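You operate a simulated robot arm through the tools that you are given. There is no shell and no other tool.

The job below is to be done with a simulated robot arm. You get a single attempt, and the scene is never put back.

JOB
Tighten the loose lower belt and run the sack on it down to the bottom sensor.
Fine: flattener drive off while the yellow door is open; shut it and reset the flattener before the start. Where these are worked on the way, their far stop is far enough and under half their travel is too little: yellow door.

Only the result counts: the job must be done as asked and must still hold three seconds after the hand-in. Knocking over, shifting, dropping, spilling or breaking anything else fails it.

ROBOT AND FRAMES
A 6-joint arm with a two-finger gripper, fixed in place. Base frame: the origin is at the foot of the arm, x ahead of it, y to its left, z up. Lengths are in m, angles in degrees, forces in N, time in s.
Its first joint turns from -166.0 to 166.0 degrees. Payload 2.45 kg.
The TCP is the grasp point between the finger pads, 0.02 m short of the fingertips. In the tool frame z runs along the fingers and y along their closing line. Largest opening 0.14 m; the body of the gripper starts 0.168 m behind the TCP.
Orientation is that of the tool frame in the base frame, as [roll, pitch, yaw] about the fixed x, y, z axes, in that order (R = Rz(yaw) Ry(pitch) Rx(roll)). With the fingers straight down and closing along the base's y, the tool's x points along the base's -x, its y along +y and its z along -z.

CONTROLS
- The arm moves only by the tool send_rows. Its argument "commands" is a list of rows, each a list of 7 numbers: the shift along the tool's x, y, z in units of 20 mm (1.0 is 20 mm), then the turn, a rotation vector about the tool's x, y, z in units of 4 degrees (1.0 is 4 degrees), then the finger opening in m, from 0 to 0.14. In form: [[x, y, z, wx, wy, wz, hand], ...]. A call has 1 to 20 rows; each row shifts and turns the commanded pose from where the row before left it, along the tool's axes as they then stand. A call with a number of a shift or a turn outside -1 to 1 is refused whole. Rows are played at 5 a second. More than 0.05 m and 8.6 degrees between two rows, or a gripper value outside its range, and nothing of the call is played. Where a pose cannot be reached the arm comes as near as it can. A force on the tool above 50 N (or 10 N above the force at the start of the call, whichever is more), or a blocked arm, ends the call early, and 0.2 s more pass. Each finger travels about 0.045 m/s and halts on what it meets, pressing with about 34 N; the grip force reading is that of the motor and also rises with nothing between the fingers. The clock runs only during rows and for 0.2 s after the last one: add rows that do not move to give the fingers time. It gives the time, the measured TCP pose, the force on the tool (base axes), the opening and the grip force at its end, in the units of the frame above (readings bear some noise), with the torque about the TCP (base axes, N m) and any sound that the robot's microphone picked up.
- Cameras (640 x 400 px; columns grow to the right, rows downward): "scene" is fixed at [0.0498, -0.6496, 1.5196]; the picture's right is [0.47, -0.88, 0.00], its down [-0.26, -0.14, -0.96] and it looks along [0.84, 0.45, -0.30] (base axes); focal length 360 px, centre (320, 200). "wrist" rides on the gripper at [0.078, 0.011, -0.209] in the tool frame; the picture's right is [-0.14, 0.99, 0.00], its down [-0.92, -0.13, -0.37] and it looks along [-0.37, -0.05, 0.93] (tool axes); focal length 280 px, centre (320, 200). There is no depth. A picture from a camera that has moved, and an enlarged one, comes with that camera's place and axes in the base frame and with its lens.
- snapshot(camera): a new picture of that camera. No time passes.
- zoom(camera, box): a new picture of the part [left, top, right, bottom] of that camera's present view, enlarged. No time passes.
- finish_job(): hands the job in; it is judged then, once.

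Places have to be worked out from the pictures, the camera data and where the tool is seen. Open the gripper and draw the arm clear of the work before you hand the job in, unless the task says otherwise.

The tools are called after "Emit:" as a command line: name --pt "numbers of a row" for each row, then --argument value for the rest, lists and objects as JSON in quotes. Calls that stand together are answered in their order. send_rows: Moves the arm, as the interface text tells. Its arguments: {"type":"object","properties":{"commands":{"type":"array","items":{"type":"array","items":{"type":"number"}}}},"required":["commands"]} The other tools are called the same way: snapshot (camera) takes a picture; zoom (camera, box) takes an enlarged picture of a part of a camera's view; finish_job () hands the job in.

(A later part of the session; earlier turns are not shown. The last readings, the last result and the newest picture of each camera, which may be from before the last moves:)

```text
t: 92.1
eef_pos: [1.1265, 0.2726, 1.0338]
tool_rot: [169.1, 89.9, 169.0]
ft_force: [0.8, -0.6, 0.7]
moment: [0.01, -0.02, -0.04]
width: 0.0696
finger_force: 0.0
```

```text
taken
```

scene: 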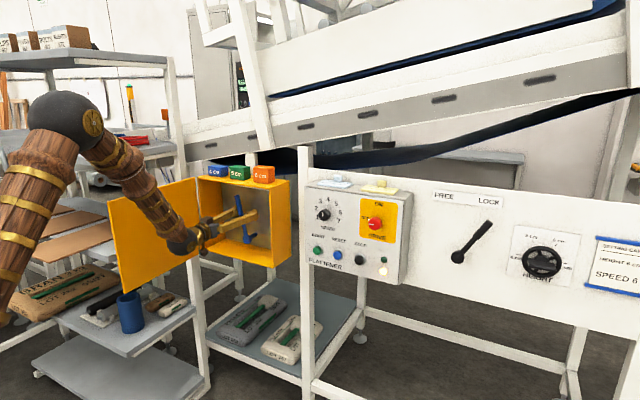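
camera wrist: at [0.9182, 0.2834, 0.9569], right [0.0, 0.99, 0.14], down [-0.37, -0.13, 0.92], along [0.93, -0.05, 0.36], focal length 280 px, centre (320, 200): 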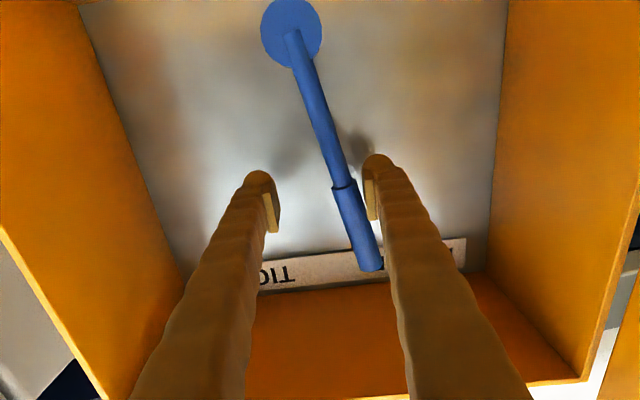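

The lever follows. I continue sweeping toward TIGHT.

Emit:
send_rows --pt "0 -0.8 0 0 0 0 0.07" --pt "0 -0.8 0 0 0 0 0.07" --pt "0 -0.8 0 0 0 0 0.07" --pt "0 -0.8 0 0 0 0 0.07" --pt "0 -0.5 0 0 0 0 0.07"

Emit:
snapshot --camera "wrist"

Emit:
snapshot --camera "scene"

```text
t: 93.3
eef_pos: [1.1272, 0.1974, 1.0326]
tool_rot: [156.3, 89.9, 156.3]
ft_force: [0.1, 0.1, -1.0]
moment: [-0.01, -0.02, 0.01]
width: 0.0699
finger_force: 0.0
```

```text
taken
camera wrist: at [0.9184, 0.2088, 0.9559], right [0.0, 0.99, 0.14], down [-0.37, -0.13, 0.92], along [0.93, -0.05, 0.36], focal length 280 px, centre (320, 200)
```

wrist: 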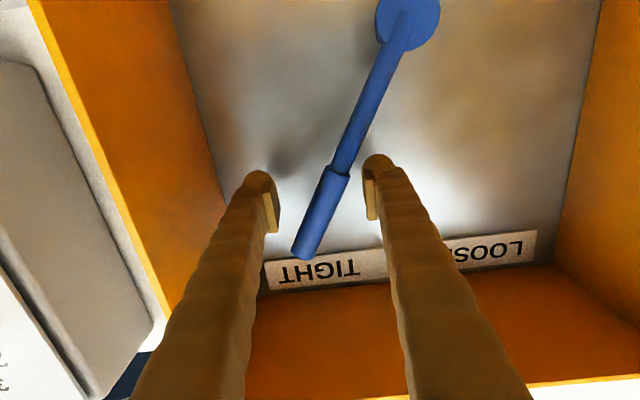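

```text
taken
```

scene: 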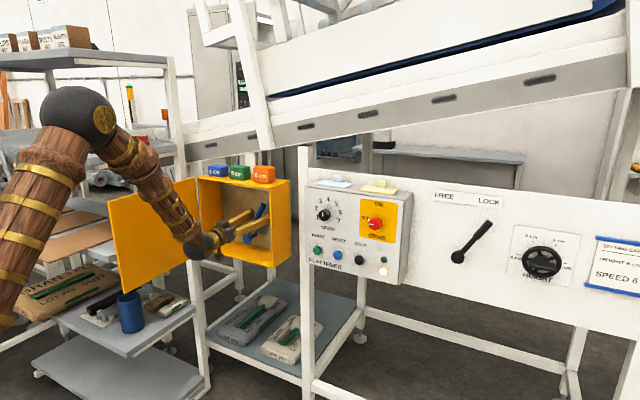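

The belt sag has vanished from the scene view and the lever points at TIGHT (≈-29°, mirror of its start). I press gently a few mm further to make sure it is against its stop.

Emit:
send_rows --pt "0 -0.2 0 0 0 0 0.07" --pt "0 -0.2 0 0 0 0 0.07" --pt "0 0 0 0 0 0 0.07"

Emit:
snapshot --camera "wrist"

```text
t: 94.1
eef_pos: [1.1275, 0.1904, 1.0337]
tool_rot: [157.7, 90.0, 157.8]
ft_force: [0.3, 1.4, 0.3]
moment: [0.0, -0.03, -0.03]
width: 0.0698
finger_force: 0.1
```

```text
taken
camera wrist: at [0.9185, 0.2012, 0.9568], right [0.0, 0.99, 0.14], down [-0.37, -0.13, 0.92], along [0.93, -0.05, 0.36], focal length 280 px, centre (320, 200)
```

wrist: 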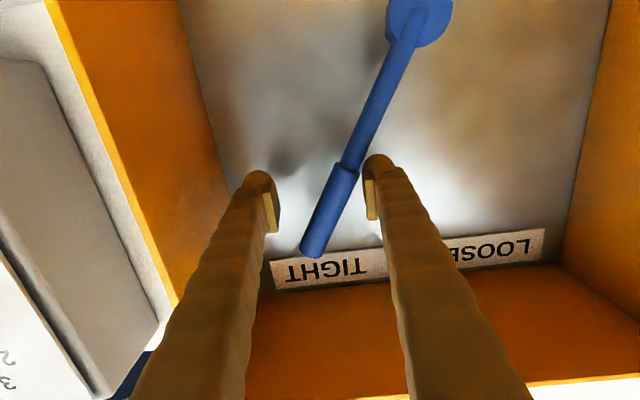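

Emit:
send_rows --pt "0 -0.2 0 0 0 0 0.07" --pt "0 -0.2 0 0 0 0 0.07" --pt "0 0 0 0 0 0 0.07"

Emit:
snapshot --camera "wrist"

```text
t: 94.9
eef_pos: [1.1264, 0.1847, 1.034]
tool_rot: [164.0, 89.9, 164.0]
ft_force: [1.7, 15.7, 0.6]
moment: [0.26, -0.06, -0.08]
width: 0.0801
finger_force: 7.2
```

```text
taken
camera wrist: at [0.9182, 0.1949, 0.957], right [0.0, 0.99, 0.14], down [-0.37, -0.13, 0.92], along [0.93, -0.05, 0.36], focal length 280 px, centre (320, 200)
```

wrist: 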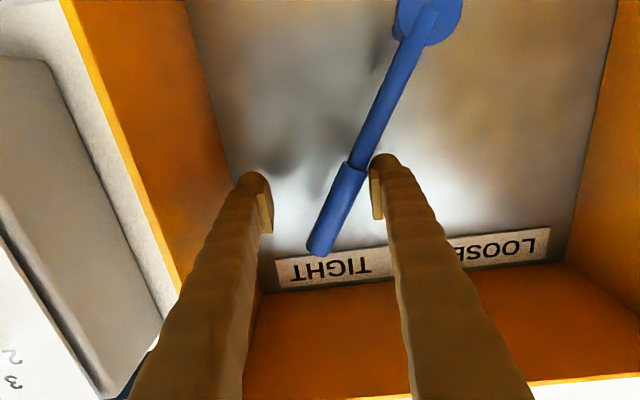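

The lever is firmly on its stop (16 N reaction). I relieve and back straight out of the cabinet.

Emit:
send_rows --pt "0 0.5 0 0 0 0 0.07" --pt "0 0.2 0 0 0 0 0.07" --pt "0 0 -1 0 0 0 0.07" --pt "0 0 -1 0 0 0 0.07" --pt "0 0 -1 0 0 0 0.07" --pt "0 0 -1 0 0 0 0.07" --pt "0 0 -1 0 0 0 0.07" --pt "0 0 -1 0 0 0 0.07" --pt "0 0 -1 0 0 0 0.07" --pt "0 0 -1 0 0 0 0.07" --pt "0 0 -1 0 0 0 0.06" --pt "0 0 -1 0 0 0 0.05" --pt "0 0 -1 0 0 0 0.04" --pt "0 0 -1 0 0 0 0.03" --pt "0 0 -1 0 0 0 0.03" --pt "0 0 -1 0 0 0 0.03" --pt "0 0 -1 0 0 0 0.03" --pt "0 0 -1 0 0 0 0.03" --pt "0 0 -1 0 0 0 0.03"

Emit:
snapshot --camera "wrist"

Emit:
snapshot --camera "scene"

```text
t: 98.9
eef_pos: [0.7894, 0.1972, 1.0328]
tool_rot: [152.4, 89.9, 152.4]
ft_force: [-0.2, -0.3, -0.3]
moment: [0.01, -0.01, -0.01]
width: 0.0302
finger_force: 0.1
```

```text
taken
camera wrist: at [0.5796, 0.2078, 0.9571], right [0.0, 0.99, 0.14], down [-0.37, -0.13, 0.92], along [0.93, -0.05, 0.36], focal length 280 px, centre (320, 200)
```

wrist: 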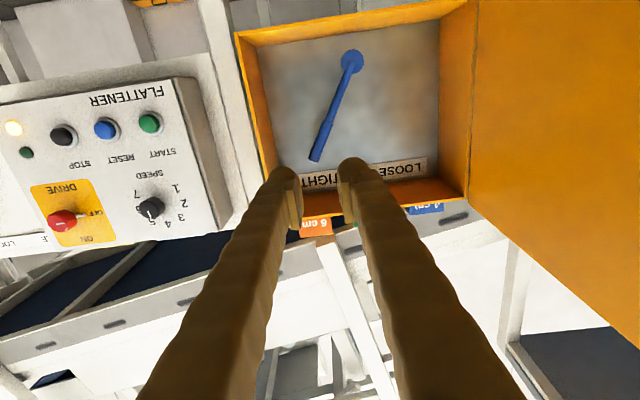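

```text
taken
```

scene: 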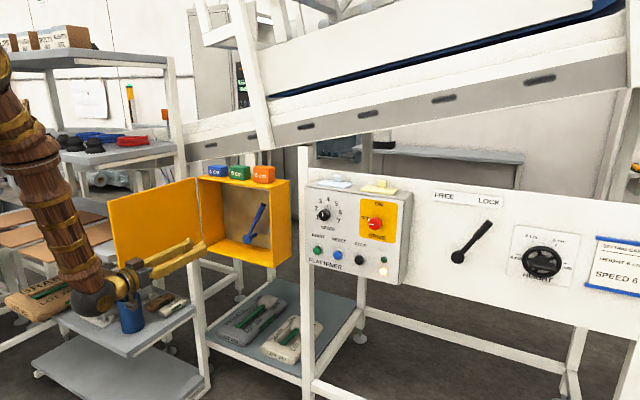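

Lever stays at TIGHT and the belt is straight. Next I close the door: I route around the door's free edge back to the handle along the path known to be reachable.

Emit:
send_rows --pt "0.2 0.83 -0.6 0 0 0 0.03" --pt "0.2 0.83 -0.6 0 0 0 0.03" --pt "0.2 0.83 -0.6 0 0 0 0.03" --pt "0.2 0.83 -0.6 0 0 0 0.03" --pt "0.2 0.83 -0.6 0 0 0 0.03" --pt "0 1 -0.83 0 0 0 0.03" --pt "0 1 -0.83 0 0 0 0.03" --pt "0 1 -0.83 0 0 0 0.03" --pt "0 1 -1 0 0 0 0.03" --pt "0 1 -1 0 0 0 0.03" --pt "0 0.75 -0.62 0 0 0 0.03" --pt "0 0.75 -0.62 0 0 0 0.03" --pt "0 0.91 0 0 0 0 0.03" --pt "0 0.91 0 0 0 0 0.03" --pt "0 0.91 0 0 0 0 0.03" --pt "0 0.91 0 0 0 0 0.03" --pt "0 0 0 0 0 0 0.03"

Emit:
snapshot --camera "wrist"

Emit:
snapshot --camera "scene"

```text
t: 102.5
eef_pos: [0.6149, 0.4844, 1.0157]
tool_rot: [159.2, 89.9, 159.0]
ft_force: [-0.2, 0.5, -0.5]
moment: [0.01, -0.01, 0.03]
width: 0.03
finger_force: 0.1
```

```text
taken
camera wrist: at [0.4048, 0.4952, 0.9393], right [0.0, 0.99, 0.14], down [-0.37, -0.13, 0.92], along [0.93, -0.05, 0.36], focal length 280 px, centre (320, 200)
```

wrist: 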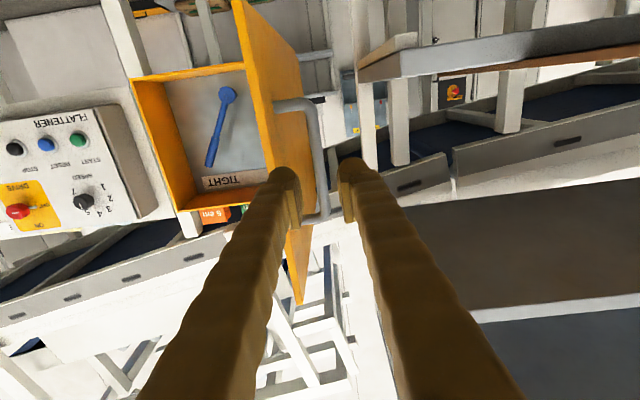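

```text
taken
```

scene: 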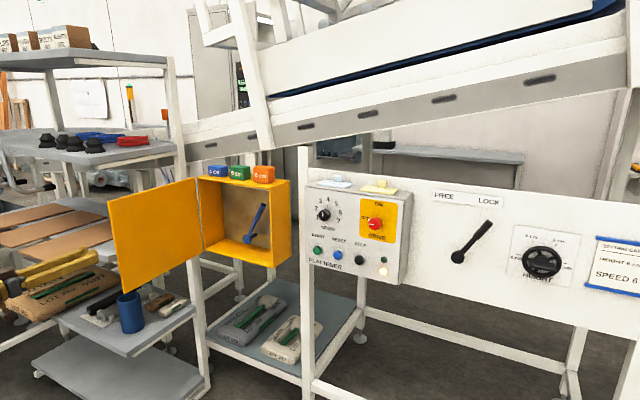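

The bar lies between the open fingers' line (y≈0.482). I move forward 118 mm over the bar and close.

Emit:
send_rows --pt "0.05 -0.1 1 0 0 0 0.03" --pt "0 0 1 0 0 0 0.03" --pt "0 0 1 0 0 0 0.03" --pt "0 0 1 0 0 0 0.03" --pt "0 0 1 0 0 0 0.03" --pt "0 0 0.8 0 0 0 0.03" --pt "0 0 0 0 0 0 0.02" --pt "0 0 0 0 0 0 0.01" --pt "0 0 0 0 0 0 0.0" --pt "0 0 0 0 0 0 0.0" --pt "0 0 0 0 0 0 0.0"

Emit:
snapshot --camera "wrist"

```text
t: 104.9
eef_pos: [0.7296, 0.4824, 1.015]
tool_rot: [153.3, 89.9, 153.1]
ft_force: [6.5, -0.9, -0.1]
moment: [0.65, -0.01, 0.02]
width: 0.0095
finger_force: 37.0
```

```text
taken
camera wrist: at [0.5204, 0.4926, 0.9379], right [0.0, 0.99, 0.14], down [-0.37, -0.13, 0.92], along [0.93, -0.05, 0.36], focal length 280 px, centre (320, 200)
```

wrist: 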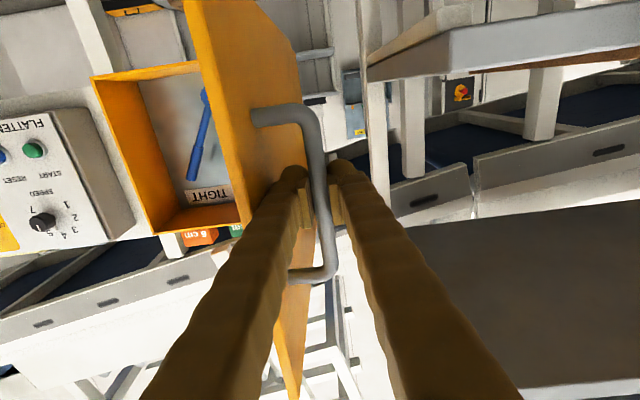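

Gripped the bar again. Fitting my recorded points gives hinge (1.056, 0.456), radius 0.326; I push the door back along that arc, first half.

Emit:
send_rows --pt "0 -0.65 -0.025 0 0 0 0.0" --pt "0 -0.65 -0.025 0 0 0 0.0" --pt "0 -0.71 0.03 0 0 0 0.0" --pt "0 -0.71 0.03 0 0 0 0.0" --pt "0 -0.7 0.09 0 0 0 0.0" --pt "0 -0.7 0.09 0 0 0 0.0" --pt "0 -0.695 0.155 0 0 0 0.0" --pt "0 -0.695 0.155 0 0 0 0.0" --pt "0 -0.68 0.21 0 0 0 0.0" --pt "0 -0.68 0.21 0 0 0 0.0" --pt "0 -0.655 0.27 0 0 0 0.0" --pt "0 -0.655 0.27 0 0 0 0.0" --pt "0 -0.63 0.33 0 0 0 0.0" --pt "0 -0.63 0.33 0 0 0 0.0" --pt "0 -0.6 0.38 0 0 0 0.0" --pt "0 -0.6 0.38 0 0 0 0.0" --pt "0 -0.56 0.43 0 0 0 0.0" --pt "0 -0.56 0.43 0 0 0 0.0"

Emit:
snapshot --camera "scene"

Emit:
snapshot --camera "wrist"

```text
t: 108.7
eef_pos: [0.8042, 0.2458, 1.014]
tool_rot: [173.3, 89.8, 173.3]
ft_force: [18.3, 14.8, 4.1]
moment: [0.5, -0.01, 0.01]
width: 0.0094
finger_force: 37.1
```

```text
taken
```

scene: 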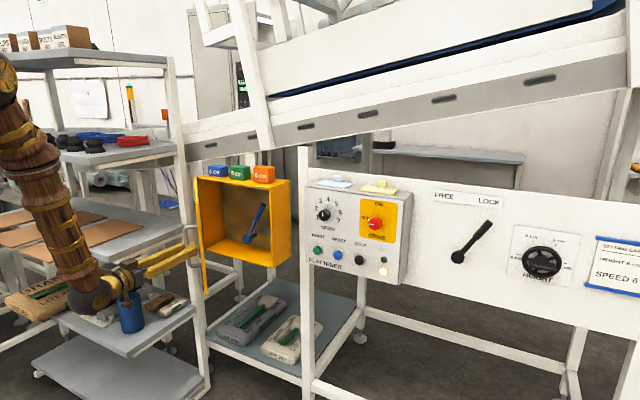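

```text
taken
camera wrist: at [0.5952, 0.257, 0.9372], right [0.0, 0.99, 0.14], down [-0.37, -0.13, 0.92], along [0.93, -0.05, 0.36], focal length 280 px, centre (320, 200)
```

wrist: 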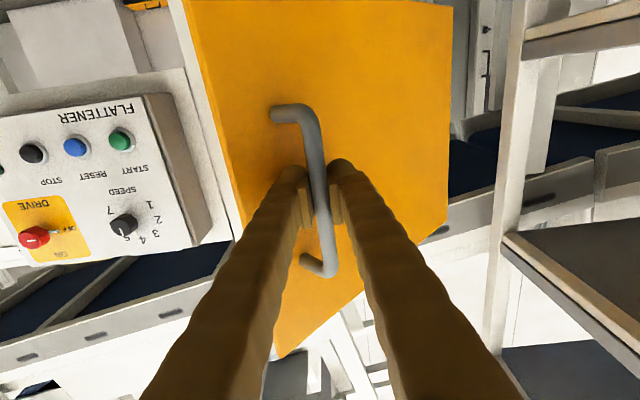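

Modest radial load toward the hinge; I trim 2 mm and continue to almost closed.

Emit:
send_rows --pt "0 -0.44 0.58 0 0 0 0.0" --pt "0 -0.52 0.48 0 0 0 0.0" --pt "0 -0.48 0.52 0 0 0 0.0" --pt "0 -0.48 0.52 0 0 0 0.0" --pt "0 -0.43 0.56 0 0 0 0.0" --pt "0 -0.43 0.56 0 0 0 0.0" --pt "0 -0.38 0.6 0 0 0 0.0" --pt "0 -0.38 0.6 0 0 0 0.0" --pt "0 -0.33 0.63 0 0 0 0.0" --pt "0 -0.33 0.63 0 0 0 0.0" --pt "0 -0.27 0.655 0 0 0 0.0" --pt "0 -0.27 0.655 0 0 0 0.0" --pt "0 -0.21 0.68 0 0 0 0.0" --pt "0 -0.21 0.68 0 0 0 0.0"

Emit:
snapshot --camera "scene"

```text
t: 111.7
eef_pos: [0.974, 0.1431, 1.0154]
tool_rot: [150.1, 89.9, 150.0]
ft_force: [2.1, 7.9, 4.8]
moment: [0.07, -0.05, -0.04]
width: 0.0087
finger_force: 36.3
```

```text
taken
```

scene: 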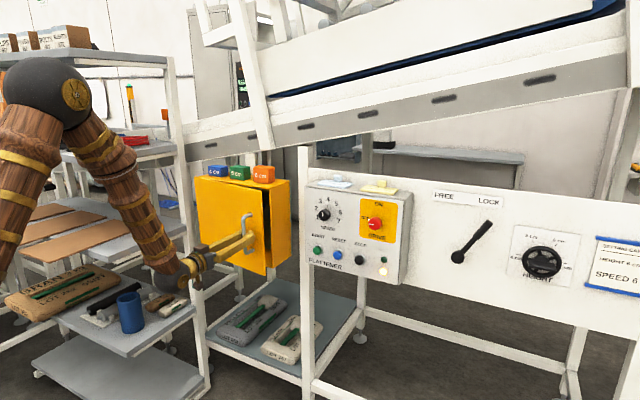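

Nearly shut. I finish the last 36 mm slowly and watch for the contact force so the gauge blocks on top are not jolted.

Emit:
send_rows --pt "0 -0.12 0.5 0 0 0 0.0" --pt "0 -0.12 0.5 0 0 0 0.0" --pt "0 -0.08 0.35 0 0 0 0.0" --pt "0 -0.05 0.25 0 0 0 0.0" --pt "0 -0.03 0.2 0 0 0 0.0" --pt "0 0 0.1 0 0 0 0.0" --pt "0 0 0 0 0 0 0.0"

Emit:
zoom --camera "scene" --box '[180, 150, 320, 300]'

```text
t: 113.3
eef_pos: [1.0099, 0.1369, 1.0133]
tool_rot: [145.6, 89.9, 145.6]
ft_force: [5.9, 25.9, 11.9]
moment: [-0.07, 0.04, -0.09]
width: 0.0087
finger_force: 36.6
```

```text
2.67 times, centred on (250, 225) of scene
camera zoom: at [0.0498, -0.6496, 1.5196], right [0.47, -0.88, 0.0], down [-0.26, -0.14, -0.96], along [0.84, 0.45, -0.3], focal length 960 px, centre (507, 133)
```

zoom: 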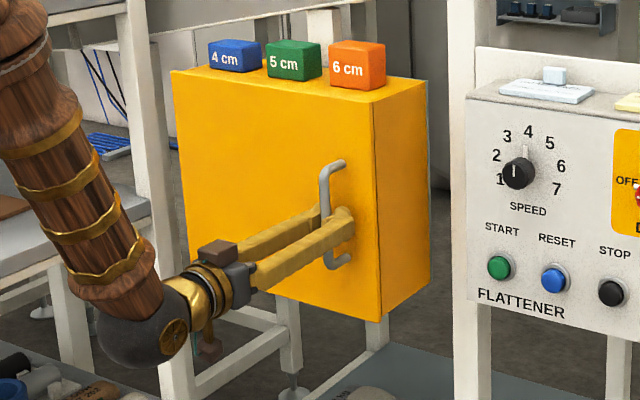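

A hairline gap seems to remain. I relieve the sideways load and press in slightly more.

Emit:
send_rows --pt "0 0.1 0.1 0 0 0 0.0" --pt "0 0 0.15 0 0 0 0.0" --pt "0 0 0.15 0 0 0 0.0" --pt "0 0 0 0 0 0 0.0"

Emit:
zoom --camera "scene" --box '[180, 150, 320, 300]'

```text
t: 114.3
eef_pos: [1.0167, 0.1352, 1.0116]
tool_rot: [164.3, 89.8, 164.0]
ft_force: [-36.2, -7.2, 7.7]
moment: [-0.07, 0.07, 0.04]
width: 0.0085
finger_force: 36.6
```

```text
2.67 times, centred on (250, 225) of scene
camera zoom: at [0.0498, -0.6496, 1.5196], right [0.47, -0.88, 0.0], down [-0.26, -0.14, -0.96], along [0.84, 0.45, -0.3], focal length 960 px, centre (507, 133)
```

zoom: 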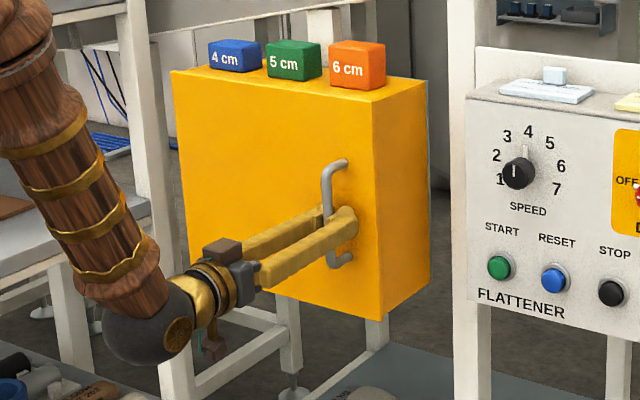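

The door is pressed shut (36 N reaction, no gap visible). I open the fingers and back straight off.

Emit:
send_rows --pt "0 0 0 0 0 0 0.02" --pt "0 0 0 0 0 0 0.04" --pt "0 0 0 0 0 0 0.06" --pt "0 0 0 0 0 0 0.08" --pt "0 0 0 0 0 0 0.08" --pt "0 0 -1 0 0 0 0.08" --pt "0 0 -1 0 0 0 0.08" --pt "0 0 -1 0 0 0 0.08" --pt "0 0 -1 0 0 0 0.08" --pt "0 0 -1 0 0 0 0.08" --pt "0 0 -1 0 0 0 0.08" --pt "0 0 -1 0 0 0 0.08" --pt "0 0 -1 0 0 0 0.08"

Emit:
zoom --camera "scene" --box '[180, 150, 320, 300]'

Emit:
snapshot --camera "wrist"

```text
t: 117.1
eef_pos: [0.8577, 0.1365, 1.013]
tool_rot: [158.3, 89.9, 158.3]
ft_force: [-0.2, 0.5, -0.5]
moment: [0.0, -0.01, -0.02]
width: 0.0802
finger_force: 0.0
```

```text
2.67 times, centred on (250, 225) of scene
camera zoom: at [0.0498, -0.6496, 1.5196], right [0.47, -0.88, 0.0], down [-0.26, -0.14, -0.96], along [0.84, 0.45, -0.3], focal length 960 px, centre (507, 133)
```

zoom: 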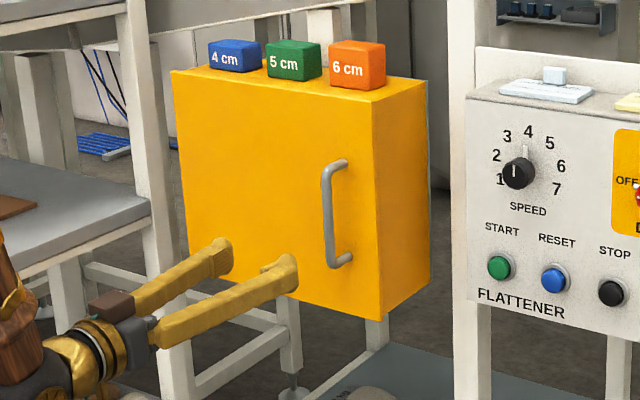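

```text
taken
camera wrist: at [0.6475, 0.1472, 0.9365], right [0.0, 0.99, 0.14], down [-0.37, -0.13, 0.92], along [0.93, -0.05, 0.36], focal length 280 px, centre (320, 200)
```

wrist: 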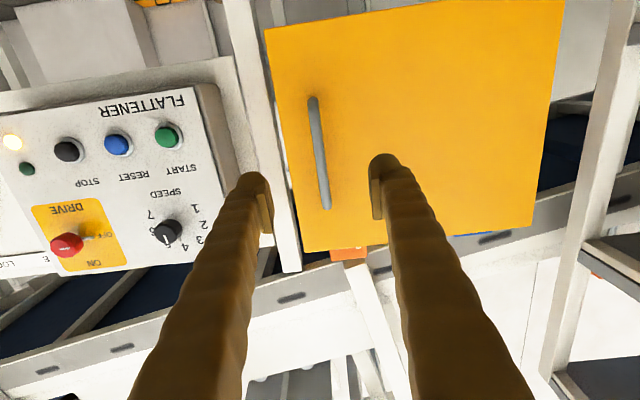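

The door is shut and the blocks are unmoved. Next I switch the drive back ON: moving across to the drive knob.

Emit:
send_rows --pt "-0.25 -1 0 0 0 0 0.1" --pt "-0.25 -1 0 0 0 0 0.1" --pt "-0.25 -1 0 0 0 0 0.1" --pt "-0.25 -1 0 0 0 0 0.1" --pt "-0.25 -1 0 0 0 0 0.1" --pt "-0.25 -1 0 0 0 0 0.1" --pt "-0.25 -1 0 0 0 0 0.1" --pt "-0.25 -1 0 0 0 0 0.1" --pt "-0.25 -1 0 0 0 0 0.1" --pt "-0.25 -1 0 0 0 0 0.1" --pt "-0.25 -1 0 0 0 0 0.1" --pt "-0.25 -1 0 0 0 0 0.1" --pt "-0.25 -1 0 0 0 0 0.1" --pt "-0.25 -1 0 0 0 0 0.1" --pt "-0.25 -1 0 0 0 0 0.1" --pt "-0.25 -1 0 0 0 0 0.1" --pt "-0.25 -1 0 0 0 0 0.1" --pt "-0.25 -1 0 0 0 0 0.1" --pt "-0.25 -1 0 0 0 0 0.1" --pt "-0.25 -1 0 0 0 0 0.1"

Emit:
send_rows --pt "-0.1 -1 1 0 0 0 0.1" --pt "0 -1 1 0 0 0 0.1" --pt "0 -0.2 0 0 0 0 0.1" --pt "0 0 0 0 0 -1 0.1" --pt "0 0 0 0 0 -1 0.1" --pt "0 0 0 0 0 -1 0.1" --pt "0 0 0 0 0 -1 0.1" --pt "0 0 0 0 0 -1 0.1" --pt "0 0 0 0 0 -1 0.1" --pt "0 0 0 0 0 -1 0.1" --pt "0 0 0 0 0 -1 0.1" --pt "0 0 0 0 0 -1 0.1" --pt "0 0 0 0 0 -1 0.1" --pt "0 0 0 0 0 -1 0.1" --pt "0 0 0 0 0 -1 0.1" --pt "0 0 0 0 0 -1 0.1" --pt "0 0 0 0 0 -1 0.1" --pt "0 0 0 0 0 -1 0.1" --pt "0 0 0 0 0 -1 0.1" --pt "0 0 0 0 0 -1 0.1"

Emit:
snapshot --camera "wrist"

Emit:
snapshot --camera "scene"

```text
t: 121.3
eef_pos: [0.8553, -0.2646, 1.1123]
tool_rot: [153.3, 89.9, 153.3]
ft_force: [0.2, -0.3, -0.1]
moment: [-0.01, 0.03, -0.01]
width: 0.0999
finger_force: 0.1
```

```text
t: 125.5
eef_pos: [0.8967, -0.3071, 1.1152]
tool_rot: [-90.1, 22.0, -90.1]
ft_force: [-0.9, -0.2, 0.3]
moment: [-0.02, -0.02, -0.04]
width: 0.0997
finger_force: 0.0
```

```text
taken
camera wrist: at [0.6871, -0.3758, 1.0775], right [0.0, 0.5, -0.87], down [-0.37, 0.81, 0.46], along [0.93, 0.32, 0.18], focal length 280 px, centre (320, 200)
```

wrist: 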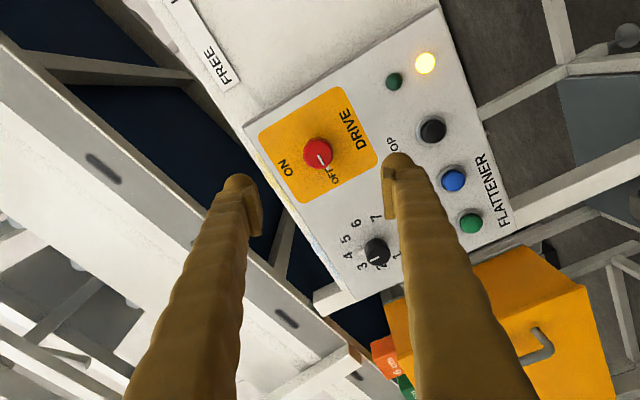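

```text
taken
```

scene: 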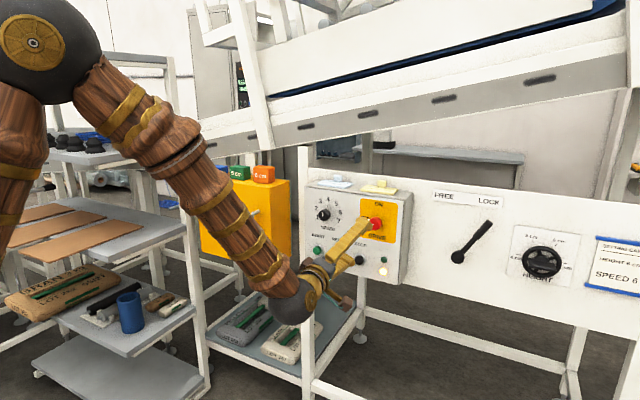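

Aligned with the drive knob (roll -68°, fingers clear of its pointer). I trim 2 mm up, advance to x≈1.045, and close.

Emit:
send_rows --pt "0 -0.1 1 0 0 0 0.1" --pt "0 0 1 0 0 0 0.1" --pt "0 0 1 0 0 0 0.1" --pt "0 0 1 0 0 0 0.1" --pt "0 0 1 0 0 0 0.1" --pt "0 0 1 0 0 0 0.1" --pt "0 0 1 0 0 0 0.1" --pt "0 0 0.4 0 0 0 0.1" --pt "0 0 0 0 0 0 0.08" --pt "0 0 0 0 0 0 0.06" --pt "0 0 0 0 0 0 0.045" --pt "0 0 0 0 0 0 0.035" --pt "0 0 0 0 0 0 0.03" --pt "0 0 0 0 0 0 0.03"

Emit:
snapshot --camera "wrist"

```text
t: 128.5
eef_pos: [1.045, -0.3069, 1.118]
tool_rot: [-90.0, 22.0, -90.1]
ft_force: [6.1, -7.4, 11.3]
moment: [0.04, -0.12, -0.06]
width: 0.0384
finger_force: 38.7
```

```text
taken
camera wrist: at [0.8356, -0.3762, 1.0795], right [0.0, 0.5, -0.87], down [-0.37, 0.81, 0.46], along [0.93, 0.32, 0.18], focal length 280 px, centre (320, 200)
```

wrist: 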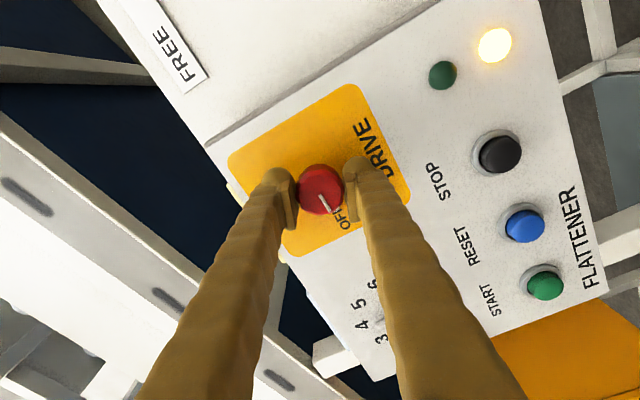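

Gripped at 38 mm. I turn clockwise (positive about tool z) toward ON, first part.

Emit:
send_rows --pt "0 -0.04 0 0 0 1 0.03" --pt "0 0 0 0 0 1 0.03" --pt "0 0 0 0 0 1 0.03" --pt "0 0 0 0 0 1 0.03" --pt "0 0 0 0 0 1 0.03" --pt "0 0 0 0 0 1 0.03" --pt "0 0 0 0 0 1 0.03" --pt "0 0 0 0 0 1 0.03" --pt "0 0 0 0 0 1 0.03" --pt "0 0 0 0 0 1 0.03" --pt "0 0 0 0 0 1 0.03" --pt "0 0 0 0 0 1 0.03"

Emit:
snapshot --camera "wrist"

```text
t: 131.1
eef_pos: [1.0437, -0.3084, 1.1178]
tool_rot: [-90.3, 70.1, -90.4]
ft_force: [23.4, 5.0, 21.8]
moment: [0.02, -0.34, 0.06]
width: 0.0383
finger_force: 45.1
```

```text
taken
camera wrist: at [0.8354, -0.3248, 1.0421], right [0.0, 0.98, -0.21], down [-0.37, 0.19, 0.91], along [0.93, 0.08, 0.36], focal length 280 px, centre (320, 200)
```

wrist: 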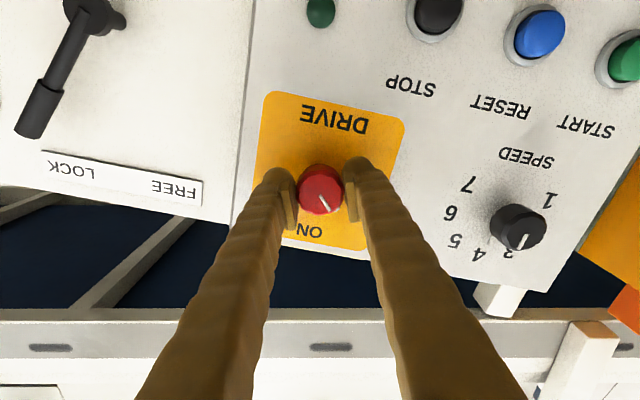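

Turned 48° with some load; I relieve about 1 mm and complete the turn.

Emit:
send_rows --pt "-0.05 0 0.06 0 0 1 0.03" --pt "0 0 0 0 0 1 0.03" --pt "0 0 0 0 0 1 0.03" --pt "0 0 0 0 0 1 0.03" --pt "0 0 0 0 0 1 0.03" --pt "0 0 0 0 0 1 0.03" --pt "0 0 0 0 0 1 0.03" --pt "0 0 0 0 0 1 0.03" --pt "0 0 0 0 0 1 0.03" --pt "0 0 0 0 0 1 0.03"

Emit:
snapshot --camera "wrist"

Emit:
zoom --camera "scene" --box '[280, 160, 440, 300]'

```text
t: 133.3
eef_pos: [1.0458, -0.3083, 1.1182]
tool_rot: [90.7, 69.8, 90.4]
ft_force: [-39.9, -1.2, -10.6]
moment: [0.06, 0.13, -0.04]
width: 0.0379
finger_force: 44.8
```

```text
taken
camera wrist: at [0.836, -0.271, 1.0497], right [0.0, 0.88, 0.47], down [-0.37, -0.44, 0.82], along [0.93, -0.18, 0.32], focal length 280 px, centre (320, 200)
```

wrist: 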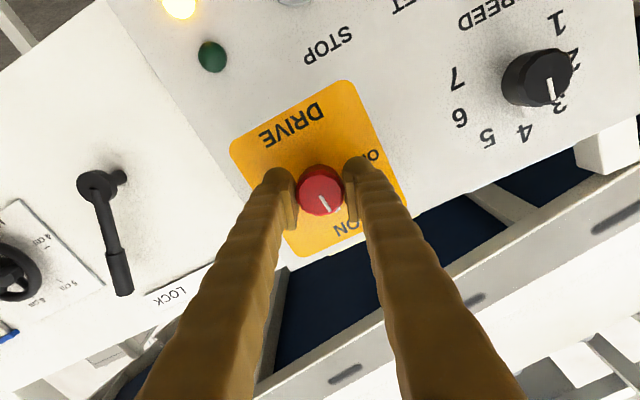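

```text
2.86 times, centred on (360, 230) of scene
camera zoom: at [0.0498, -0.6496, 1.5196], right [0.47, -0.88, 0.0], down [-0.26, -0.14, -0.96], along [0.84, 0.45, -0.3], focal length 1029 px, centre (206, 114)
```

zoom: 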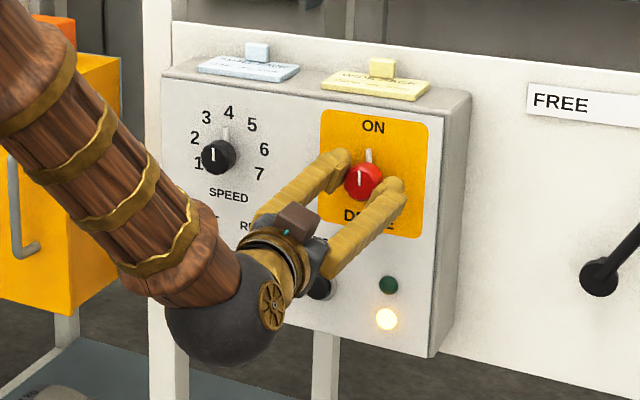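

The pointer is back at ON. I relieve, release, back off and check lamps.

Emit:
send_rows --pt "0 0 -0.06 0 0 0.3 0.03" --pt "0 0 0 0 0 0 0.05" --pt "0 0 0 0 0 0 0.07" --pt "0 0 0 0 0 0 0.09" --pt "0 0 0 0 0 0 0.1" --pt "0 0 -1 0 0 0 0.1" --pt "0 0 -1 0 0 0 0.1" --pt "0 0 -1 0 0 0 0.1" --pt "0 0 -1 0 0 0 0.1" --pt "0 0 -1 0 0 0 0.1" --pt "0 0 -1 0 0 0 0.1"

Emit:
zoom --camera "scene" --box '[280, 160, 440, 300]'

Emit:
snapshot --camera "wrist"

Emit:
snapshot --camera "scene"

```text
t: 135.7
eef_pos: [0.9238, -0.3067, 1.1172]
tool_rot: [90.2, 68.8, 90.2]
ft_force: [0.1, 0.5, 0.6]
moment: [0.0, -0.01, 0.01]
width: 0.0998
finger_force: 0.1
```

```text
2.86 times, centred on (360, 230) of scene
camera zoom: at [0.0498, -0.6496, 1.5196], right [0.47, -0.88, 0.0], down [-0.26, -0.14, -0.96], along [0.84, 0.45, -0.3], focal length 1029 px, centre (206, 114)
```

zoom: 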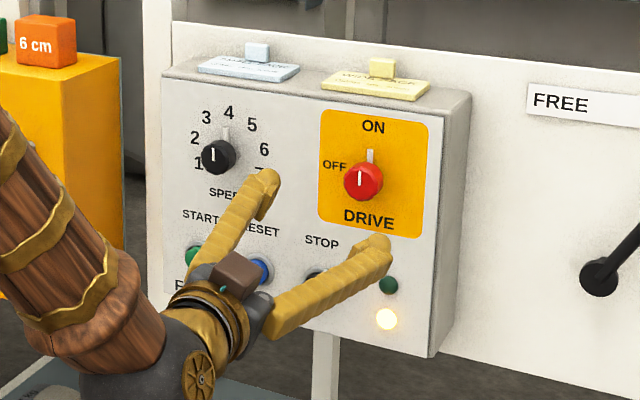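

```text
taken
camera wrist: at [0.7145, -0.2689, 1.0504], right [0.0, 0.87, 0.49], down [-0.37, -0.45, 0.81], along [0.93, -0.18, 0.32], focal length 280 px, centre (320, 200)
```

wrist: 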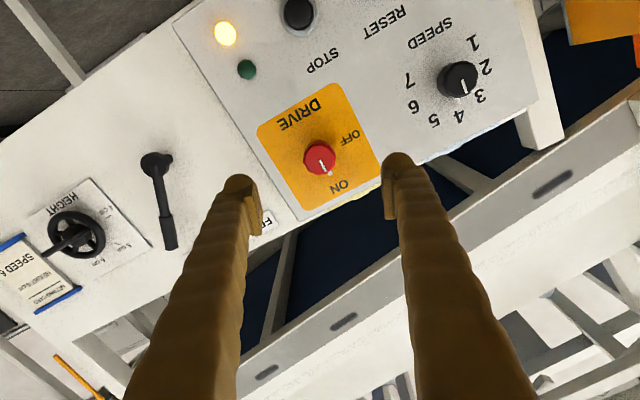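

```text
taken
```

scene: 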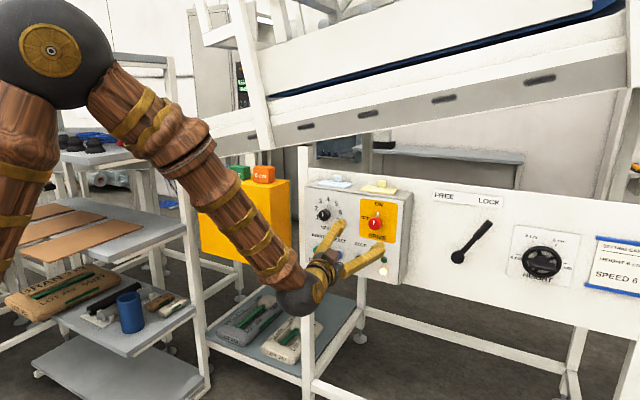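

Drive is ON again. Before resetting and starting I want to find the sack and the bottom sensor, so I zoom into the conveyor's lower end.

Emit:
zoom --camera "scene" --box '[130, 60, 330, 180]'

Emit:
zoom --camera "scene" --box '[260, 80, 460, 200]'

Emit:
zoom --camera "wrist" --box '[440, 60, 640, 200]'

```text
3.20 times, centred on (230, 120) of scene
camera zoom: at [0.0498, -0.6496, 1.5196], right [0.47, -0.88, 0.0], down [-0.26, -0.14, -0.96], along [0.84, 0.45, -0.3], focal length 1152 px, centre (608, 456)
```

zoom: 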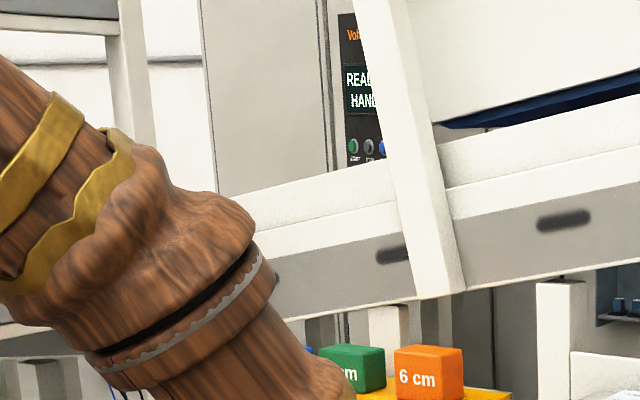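

```text
3.20 times, centred on (360, 140) of scene
camera zoom: at [0.0498, -0.6496, 1.5196], right [0.47, -0.88, 0.0], down [-0.26, -0.14, -0.96], along [0.84, 0.45, -0.3], focal length 1152 px, centre (192, 392)
```

zoom: 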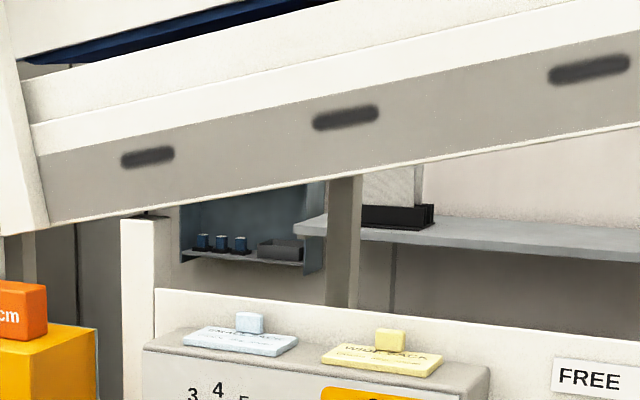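

```text
2.86 times, centred on (540, 130) of wrist
camera zoom: at [0.7145, -0.2689, 1.0504], right [0.0, 0.87, 0.49], down [-0.37, -0.45, 0.81], along [0.93, -0.18, 0.32], focal length 801 px, centre (-309, 400)
```

zoom: 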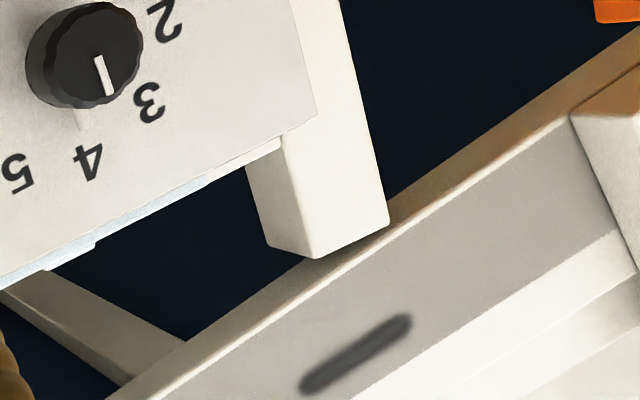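

The sack is hidden between the belts from here. I'll press RESET now (door shut, drive on), then get a vantage before START. Rolling level, closing the fingers and moving in front of RESET.

Emit:
send_rows --pt "0 0 0 0 0 -1 0.08" --pt "0 0 0 0 0 -1 0.06" --pt "0 0 0 0 0 -1 0.04" --pt "0 0 0 0 0 -1 0.02" --pt "0 0 0 0 0 -1 0.0" --pt "0 0 0 0 0 -0.3 0.0" --pt "0.9 0.85 0 0 0 0 0.0" --pt "0.9 0.85 0 0 0 0 0.0" --pt "0.9 0.85 0 0 0 0 0.0" --pt "0.9 0.85 0 0 0 0 0.0" --pt "0.9 0.85 0 0 0 0 0.0" --pt "0.9 0.85 0 0 0 0 0.0" --pt "0.9 0.85 0 0 0 0 0.0" --pt "0.9 0.8 0 0 0 0 0.0" --pt "0 0 0 0 0 0 0.0"

Emit:
snapshot --camera "wrist"

Emit:
zoom --camera "scene" --box '[280, 160, 440, 300]'

```text
t: 138.9
eef_pos: [0.926, -0.1733, 0.9765]
tool_rot: [152.4, 89.9, 152.5]
ft_force: [0.2, 0.6, 0.1]
moment: [0.02, 0.0, 0.01]
width: 0.0002
finger_force: 29.8
```

```text
taken
camera wrist: at [0.715, -0.1619, 0.8986], right [0.0, 0.99, 0.14], down [-0.37, -0.13, 0.92], along [0.93, -0.05, 0.36], focal length 280 px, centre (320, 200)
```

wrist: 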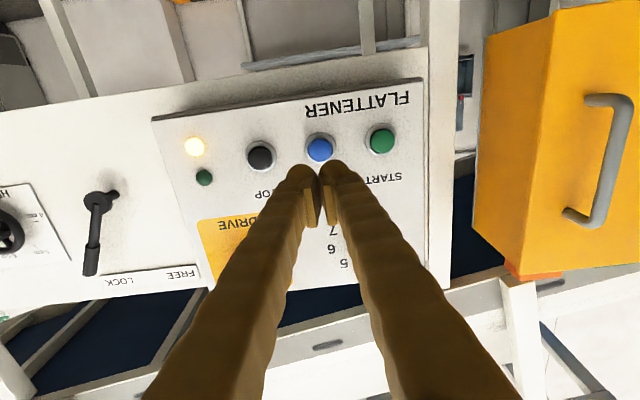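

```text
2.86 times, centred on (360, 230) of scene
camera zoom: at [0.0498, -0.6496, 1.5196], right [0.47, -0.88, 0.0], down [-0.26, -0.14, -0.96], along [0.84, 0.45, -0.3], focal length 1029 px, centre (206, 114)
```

zoom: 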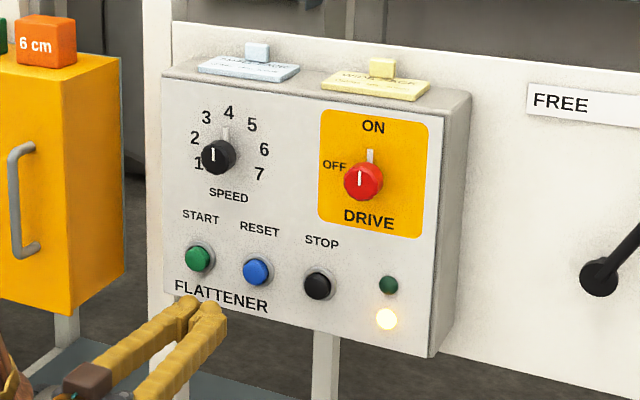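

RESET centre ≈(1.068, -0.172, 0.967). I line up and approach to just short of contact, then press slowly.

Emit:
send_rows --pt "0.47 0.06 1 0 0 0 0.0" --pt "0 0 1 0 0 0 0.0" --pt "0 0 1 0 0 0 0.0" --pt "0 0 1 0 0 0 0.0" --pt "0 0 1 0 0 0 0.0" --pt "0 0 0.6 0 0 0 0.0" --pt "0 0 0.2 0 0 0 0.0" --pt "0 0 0.2 0 0 0 0.0" --pt "0 0 0.1 0 0 0 0.0" --pt "0 0 0 0 0 0 0.0"

Emit:
zoom --camera "scene" --box '[300, 200, 420, 290]'

Emit:
snapshot --camera "wrist"

```text
t: 141.1
eef_pos: [1.0467, -0.1703, 0.9654]
tool_rot: [156.6, 90.0, 156.6]
ft_force: [0.0, -1.0, -0.4]
moment: [-0.01, -0.03, 0.04]
width: 0.0002
finger_force: 29.5
```

```text
4.44 times, centred on (360, 245) of scene
camera zoom: at [0.0498, -0.6496, 1.5196], right [0.47, -0.88, 0.0], down [-0.26, -0.14, -0.96], along [0.84, 0.45, -0.3], focal length 1601 px, centre (142, 0)
```

zoom: 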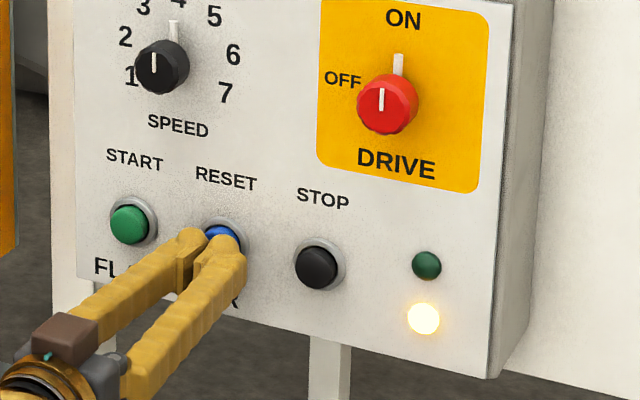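

```text
taken
camera wrist: at [0.8376, -0.1606, 0.8884], right [0.0, 0.99, 0.14], down [-0.37, -0.13, 0.92], along [0.93, -0.05, 0.36], focal length 280 px, centre (320, 200)
```

wrist: 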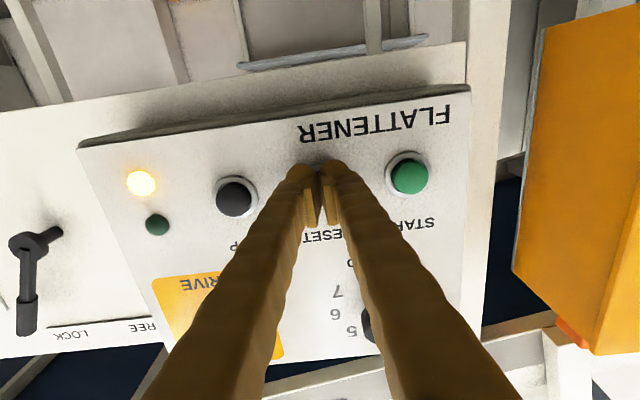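

No contact yet (0 N). I press on in 3 mm steps.

Emit:
send_rows --pt "0 0 0.15 0 0 0 0.0" --pt "0 0 0.15 0 0 0 0.0" --pt "0 0 0.15 0 0 0 0.0" --pt "0 0 0 0 0 0 0.0"

Emit:
zoom --camera "scene" --box '[300, 200, 420, 290]'

```text
t: 142.1
eef_pos: [1.055, -0.1725, 0.9663]
tool_rot: [155.3, 89.9, 155.2]
ft_force: [-4.7, -1.0, -1.7]
moment: [0.0, -0.02, 0.03]
width: 0.0061
finger_force: 29.2
heard: click
```

```text
4.44 times, centred on (360, 245) of scene
camera zoom: at [0.0498, -0.6496, 1.5196], right [0.47, -0.88, 0.0], down [-0.26, -0.14, -0.96], along [0.84, 0.45, -0.3], focal length 1601 px, centre (142, 0)
```

zoom: 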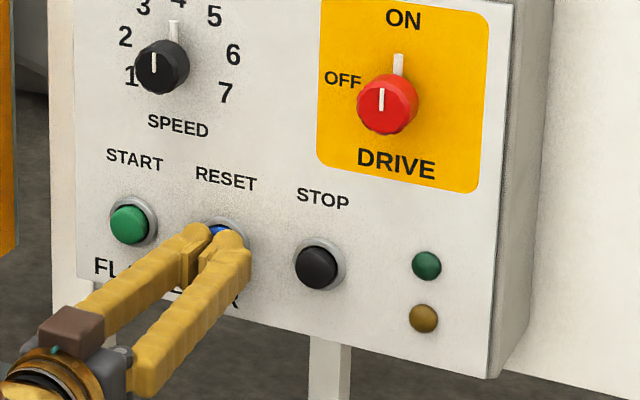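

A click was heard and the fault lamp went out: RESET took. I back off and rise to a vantage over the conveyor (keeping near y≈0) to find the sack before starting.

Emit:
send_rows --pt "0 0 -1 0 0 0 0.0" --pt "0 0 -1 0 0 0 0.0" --pt "0 0 -1 0 0 0 0.0" --pt "0 0 -1 0 0 0 0.0" --pt "0 0 -1 0 0 0 0.0" --pt "-1 0.6 -0.5 0 0 0 0.0" --pt "-1 0.6 -0.5 0 0 0 0.0" --pt "-1 0.6 -0.5 0 0 0 0.0" --pt "-1 0.6 -0.5 0 0 0 0.0" --pt "-1 0.6 -0.5 0 0 0 0.0" --pt "-1 0.6 -0.5 0 0 0 0.0" --pt "-1 0.6 -0.5 0 0 0 0.0" --pt "-1 0.6 -0.5 0 0 0 0.0" --pt "-1 0.6 -0.5 0 0 0 0.0" --pt "-1 0.6 -0.5 0 0 0 0.0" --pt "-1 0.6 -0.5 0 0 0 0.0" --pt "-1 0.6 -0.5 0 0 0 0.0" --pt "-1 0.6 -0.5 0 0 0 0.0" --pt "-1 0.6 -0.5 0 0 0 0.0" --pt "-1 0.2 0 0 0 0 0.0"

Emit:
snapshot --camera "wrist"

Emit:
snapshot --camera "scene"

```text
t: 146.3
eef_pos: [0.8166, 0.0012, 1.2666]
tool_rot: [162.3, 89.9, 162.1]
ft_force: [0.0, -0.3, -0.7]
moment: [0.0, 0.0, 0.01]
width: 0.0001
finger_force: 29.4
```

```text
taken
camera wrist: at [0.6065, 0.011, 1.1901], right [0.0, 0.99, 0.14], down [-0.37, -0.13, 0.92], along [0.93, -0.05, 0.36], focal length 280 px, centre (320, 200)
```

wrist: 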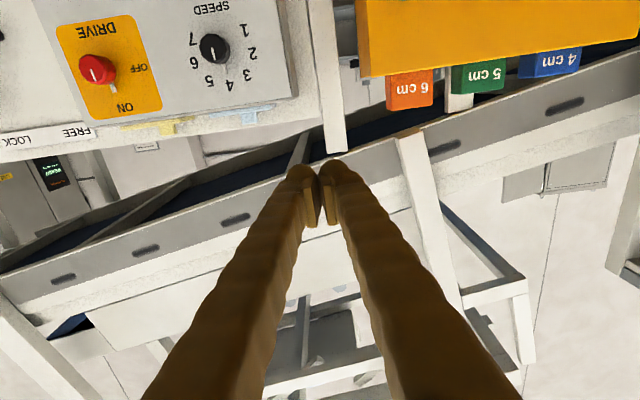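

```text
taken
```

scene: 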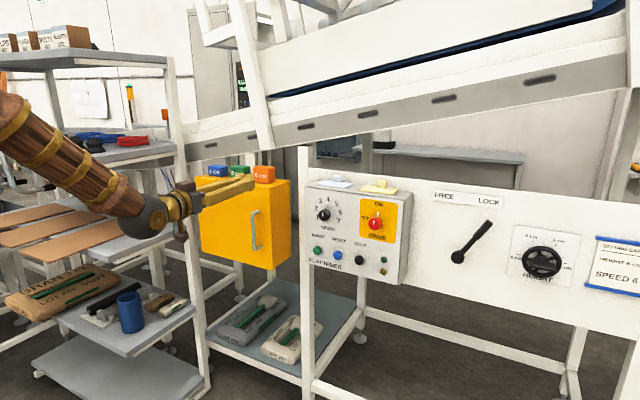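

I'm at y≈0 in the arm's plane, so I tilt the tool down 48° (safe crossing) and then raise to look down onto the conveyor.

Emit:
send_rows --pt "0 -0.05 0 0 1 0 0.0" --pt "0 0 0 0 1 0 0.0" --pt "0 0 0 0 1 0 0.0" --pt "0 0 0 0 1 0 0.0" --pt "0 0 0 0 1 0 0.0" --pt "0 0 0 0 1 0 0.0" --pt "0 0 0 0 1 0 0.0" --pt "0 0 0 0 1 0 0.0" --pt "0 0 0 0 1 0 0.0" --pt "0 0 0 0 1 0 0.0" --pt "0 0 0 0 1 0 0.0" --pt "0 0 0 0 1 0 0.0" --pt "0 0 0 0 0 0 0.0"

Emit:
snapshot --camera "wrist"

Emit:
snapshot --camera "scene"

```text
t: 149.1
eef_pos: [0.8159, -0.0013, 1.266]
tool_rot: [180.0, 41.9, 180.0]
ft_force: [-0.6, -0.5, -0.2]
moment: [0.0, 0.01, 0.0]
width: 0.0001
finger_force: 29.3
```

```text
taken
camera wrist: at [0.6182, 0.0101, 1.3702], right [0.1, 0.99, 0.09], down [0.44, -0.13, 0.89], along [0.89, -0.05, -0.45], focal length 280 px, centre (320, 200)
```

wrist: 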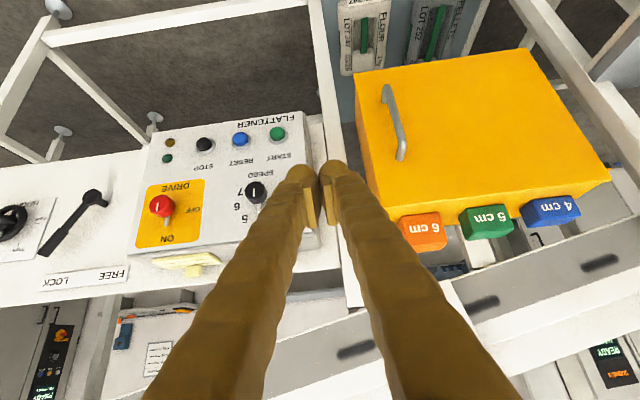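

```text
taken
```

scene: 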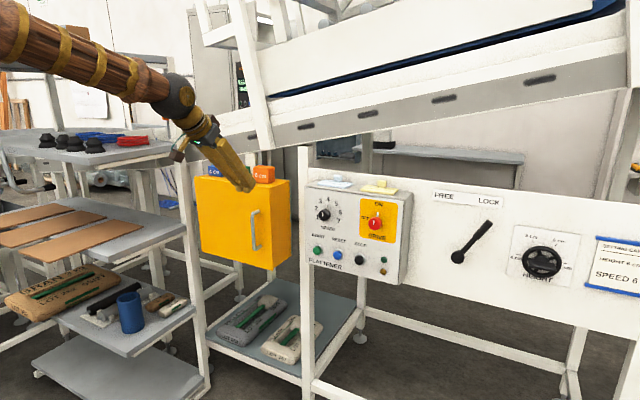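

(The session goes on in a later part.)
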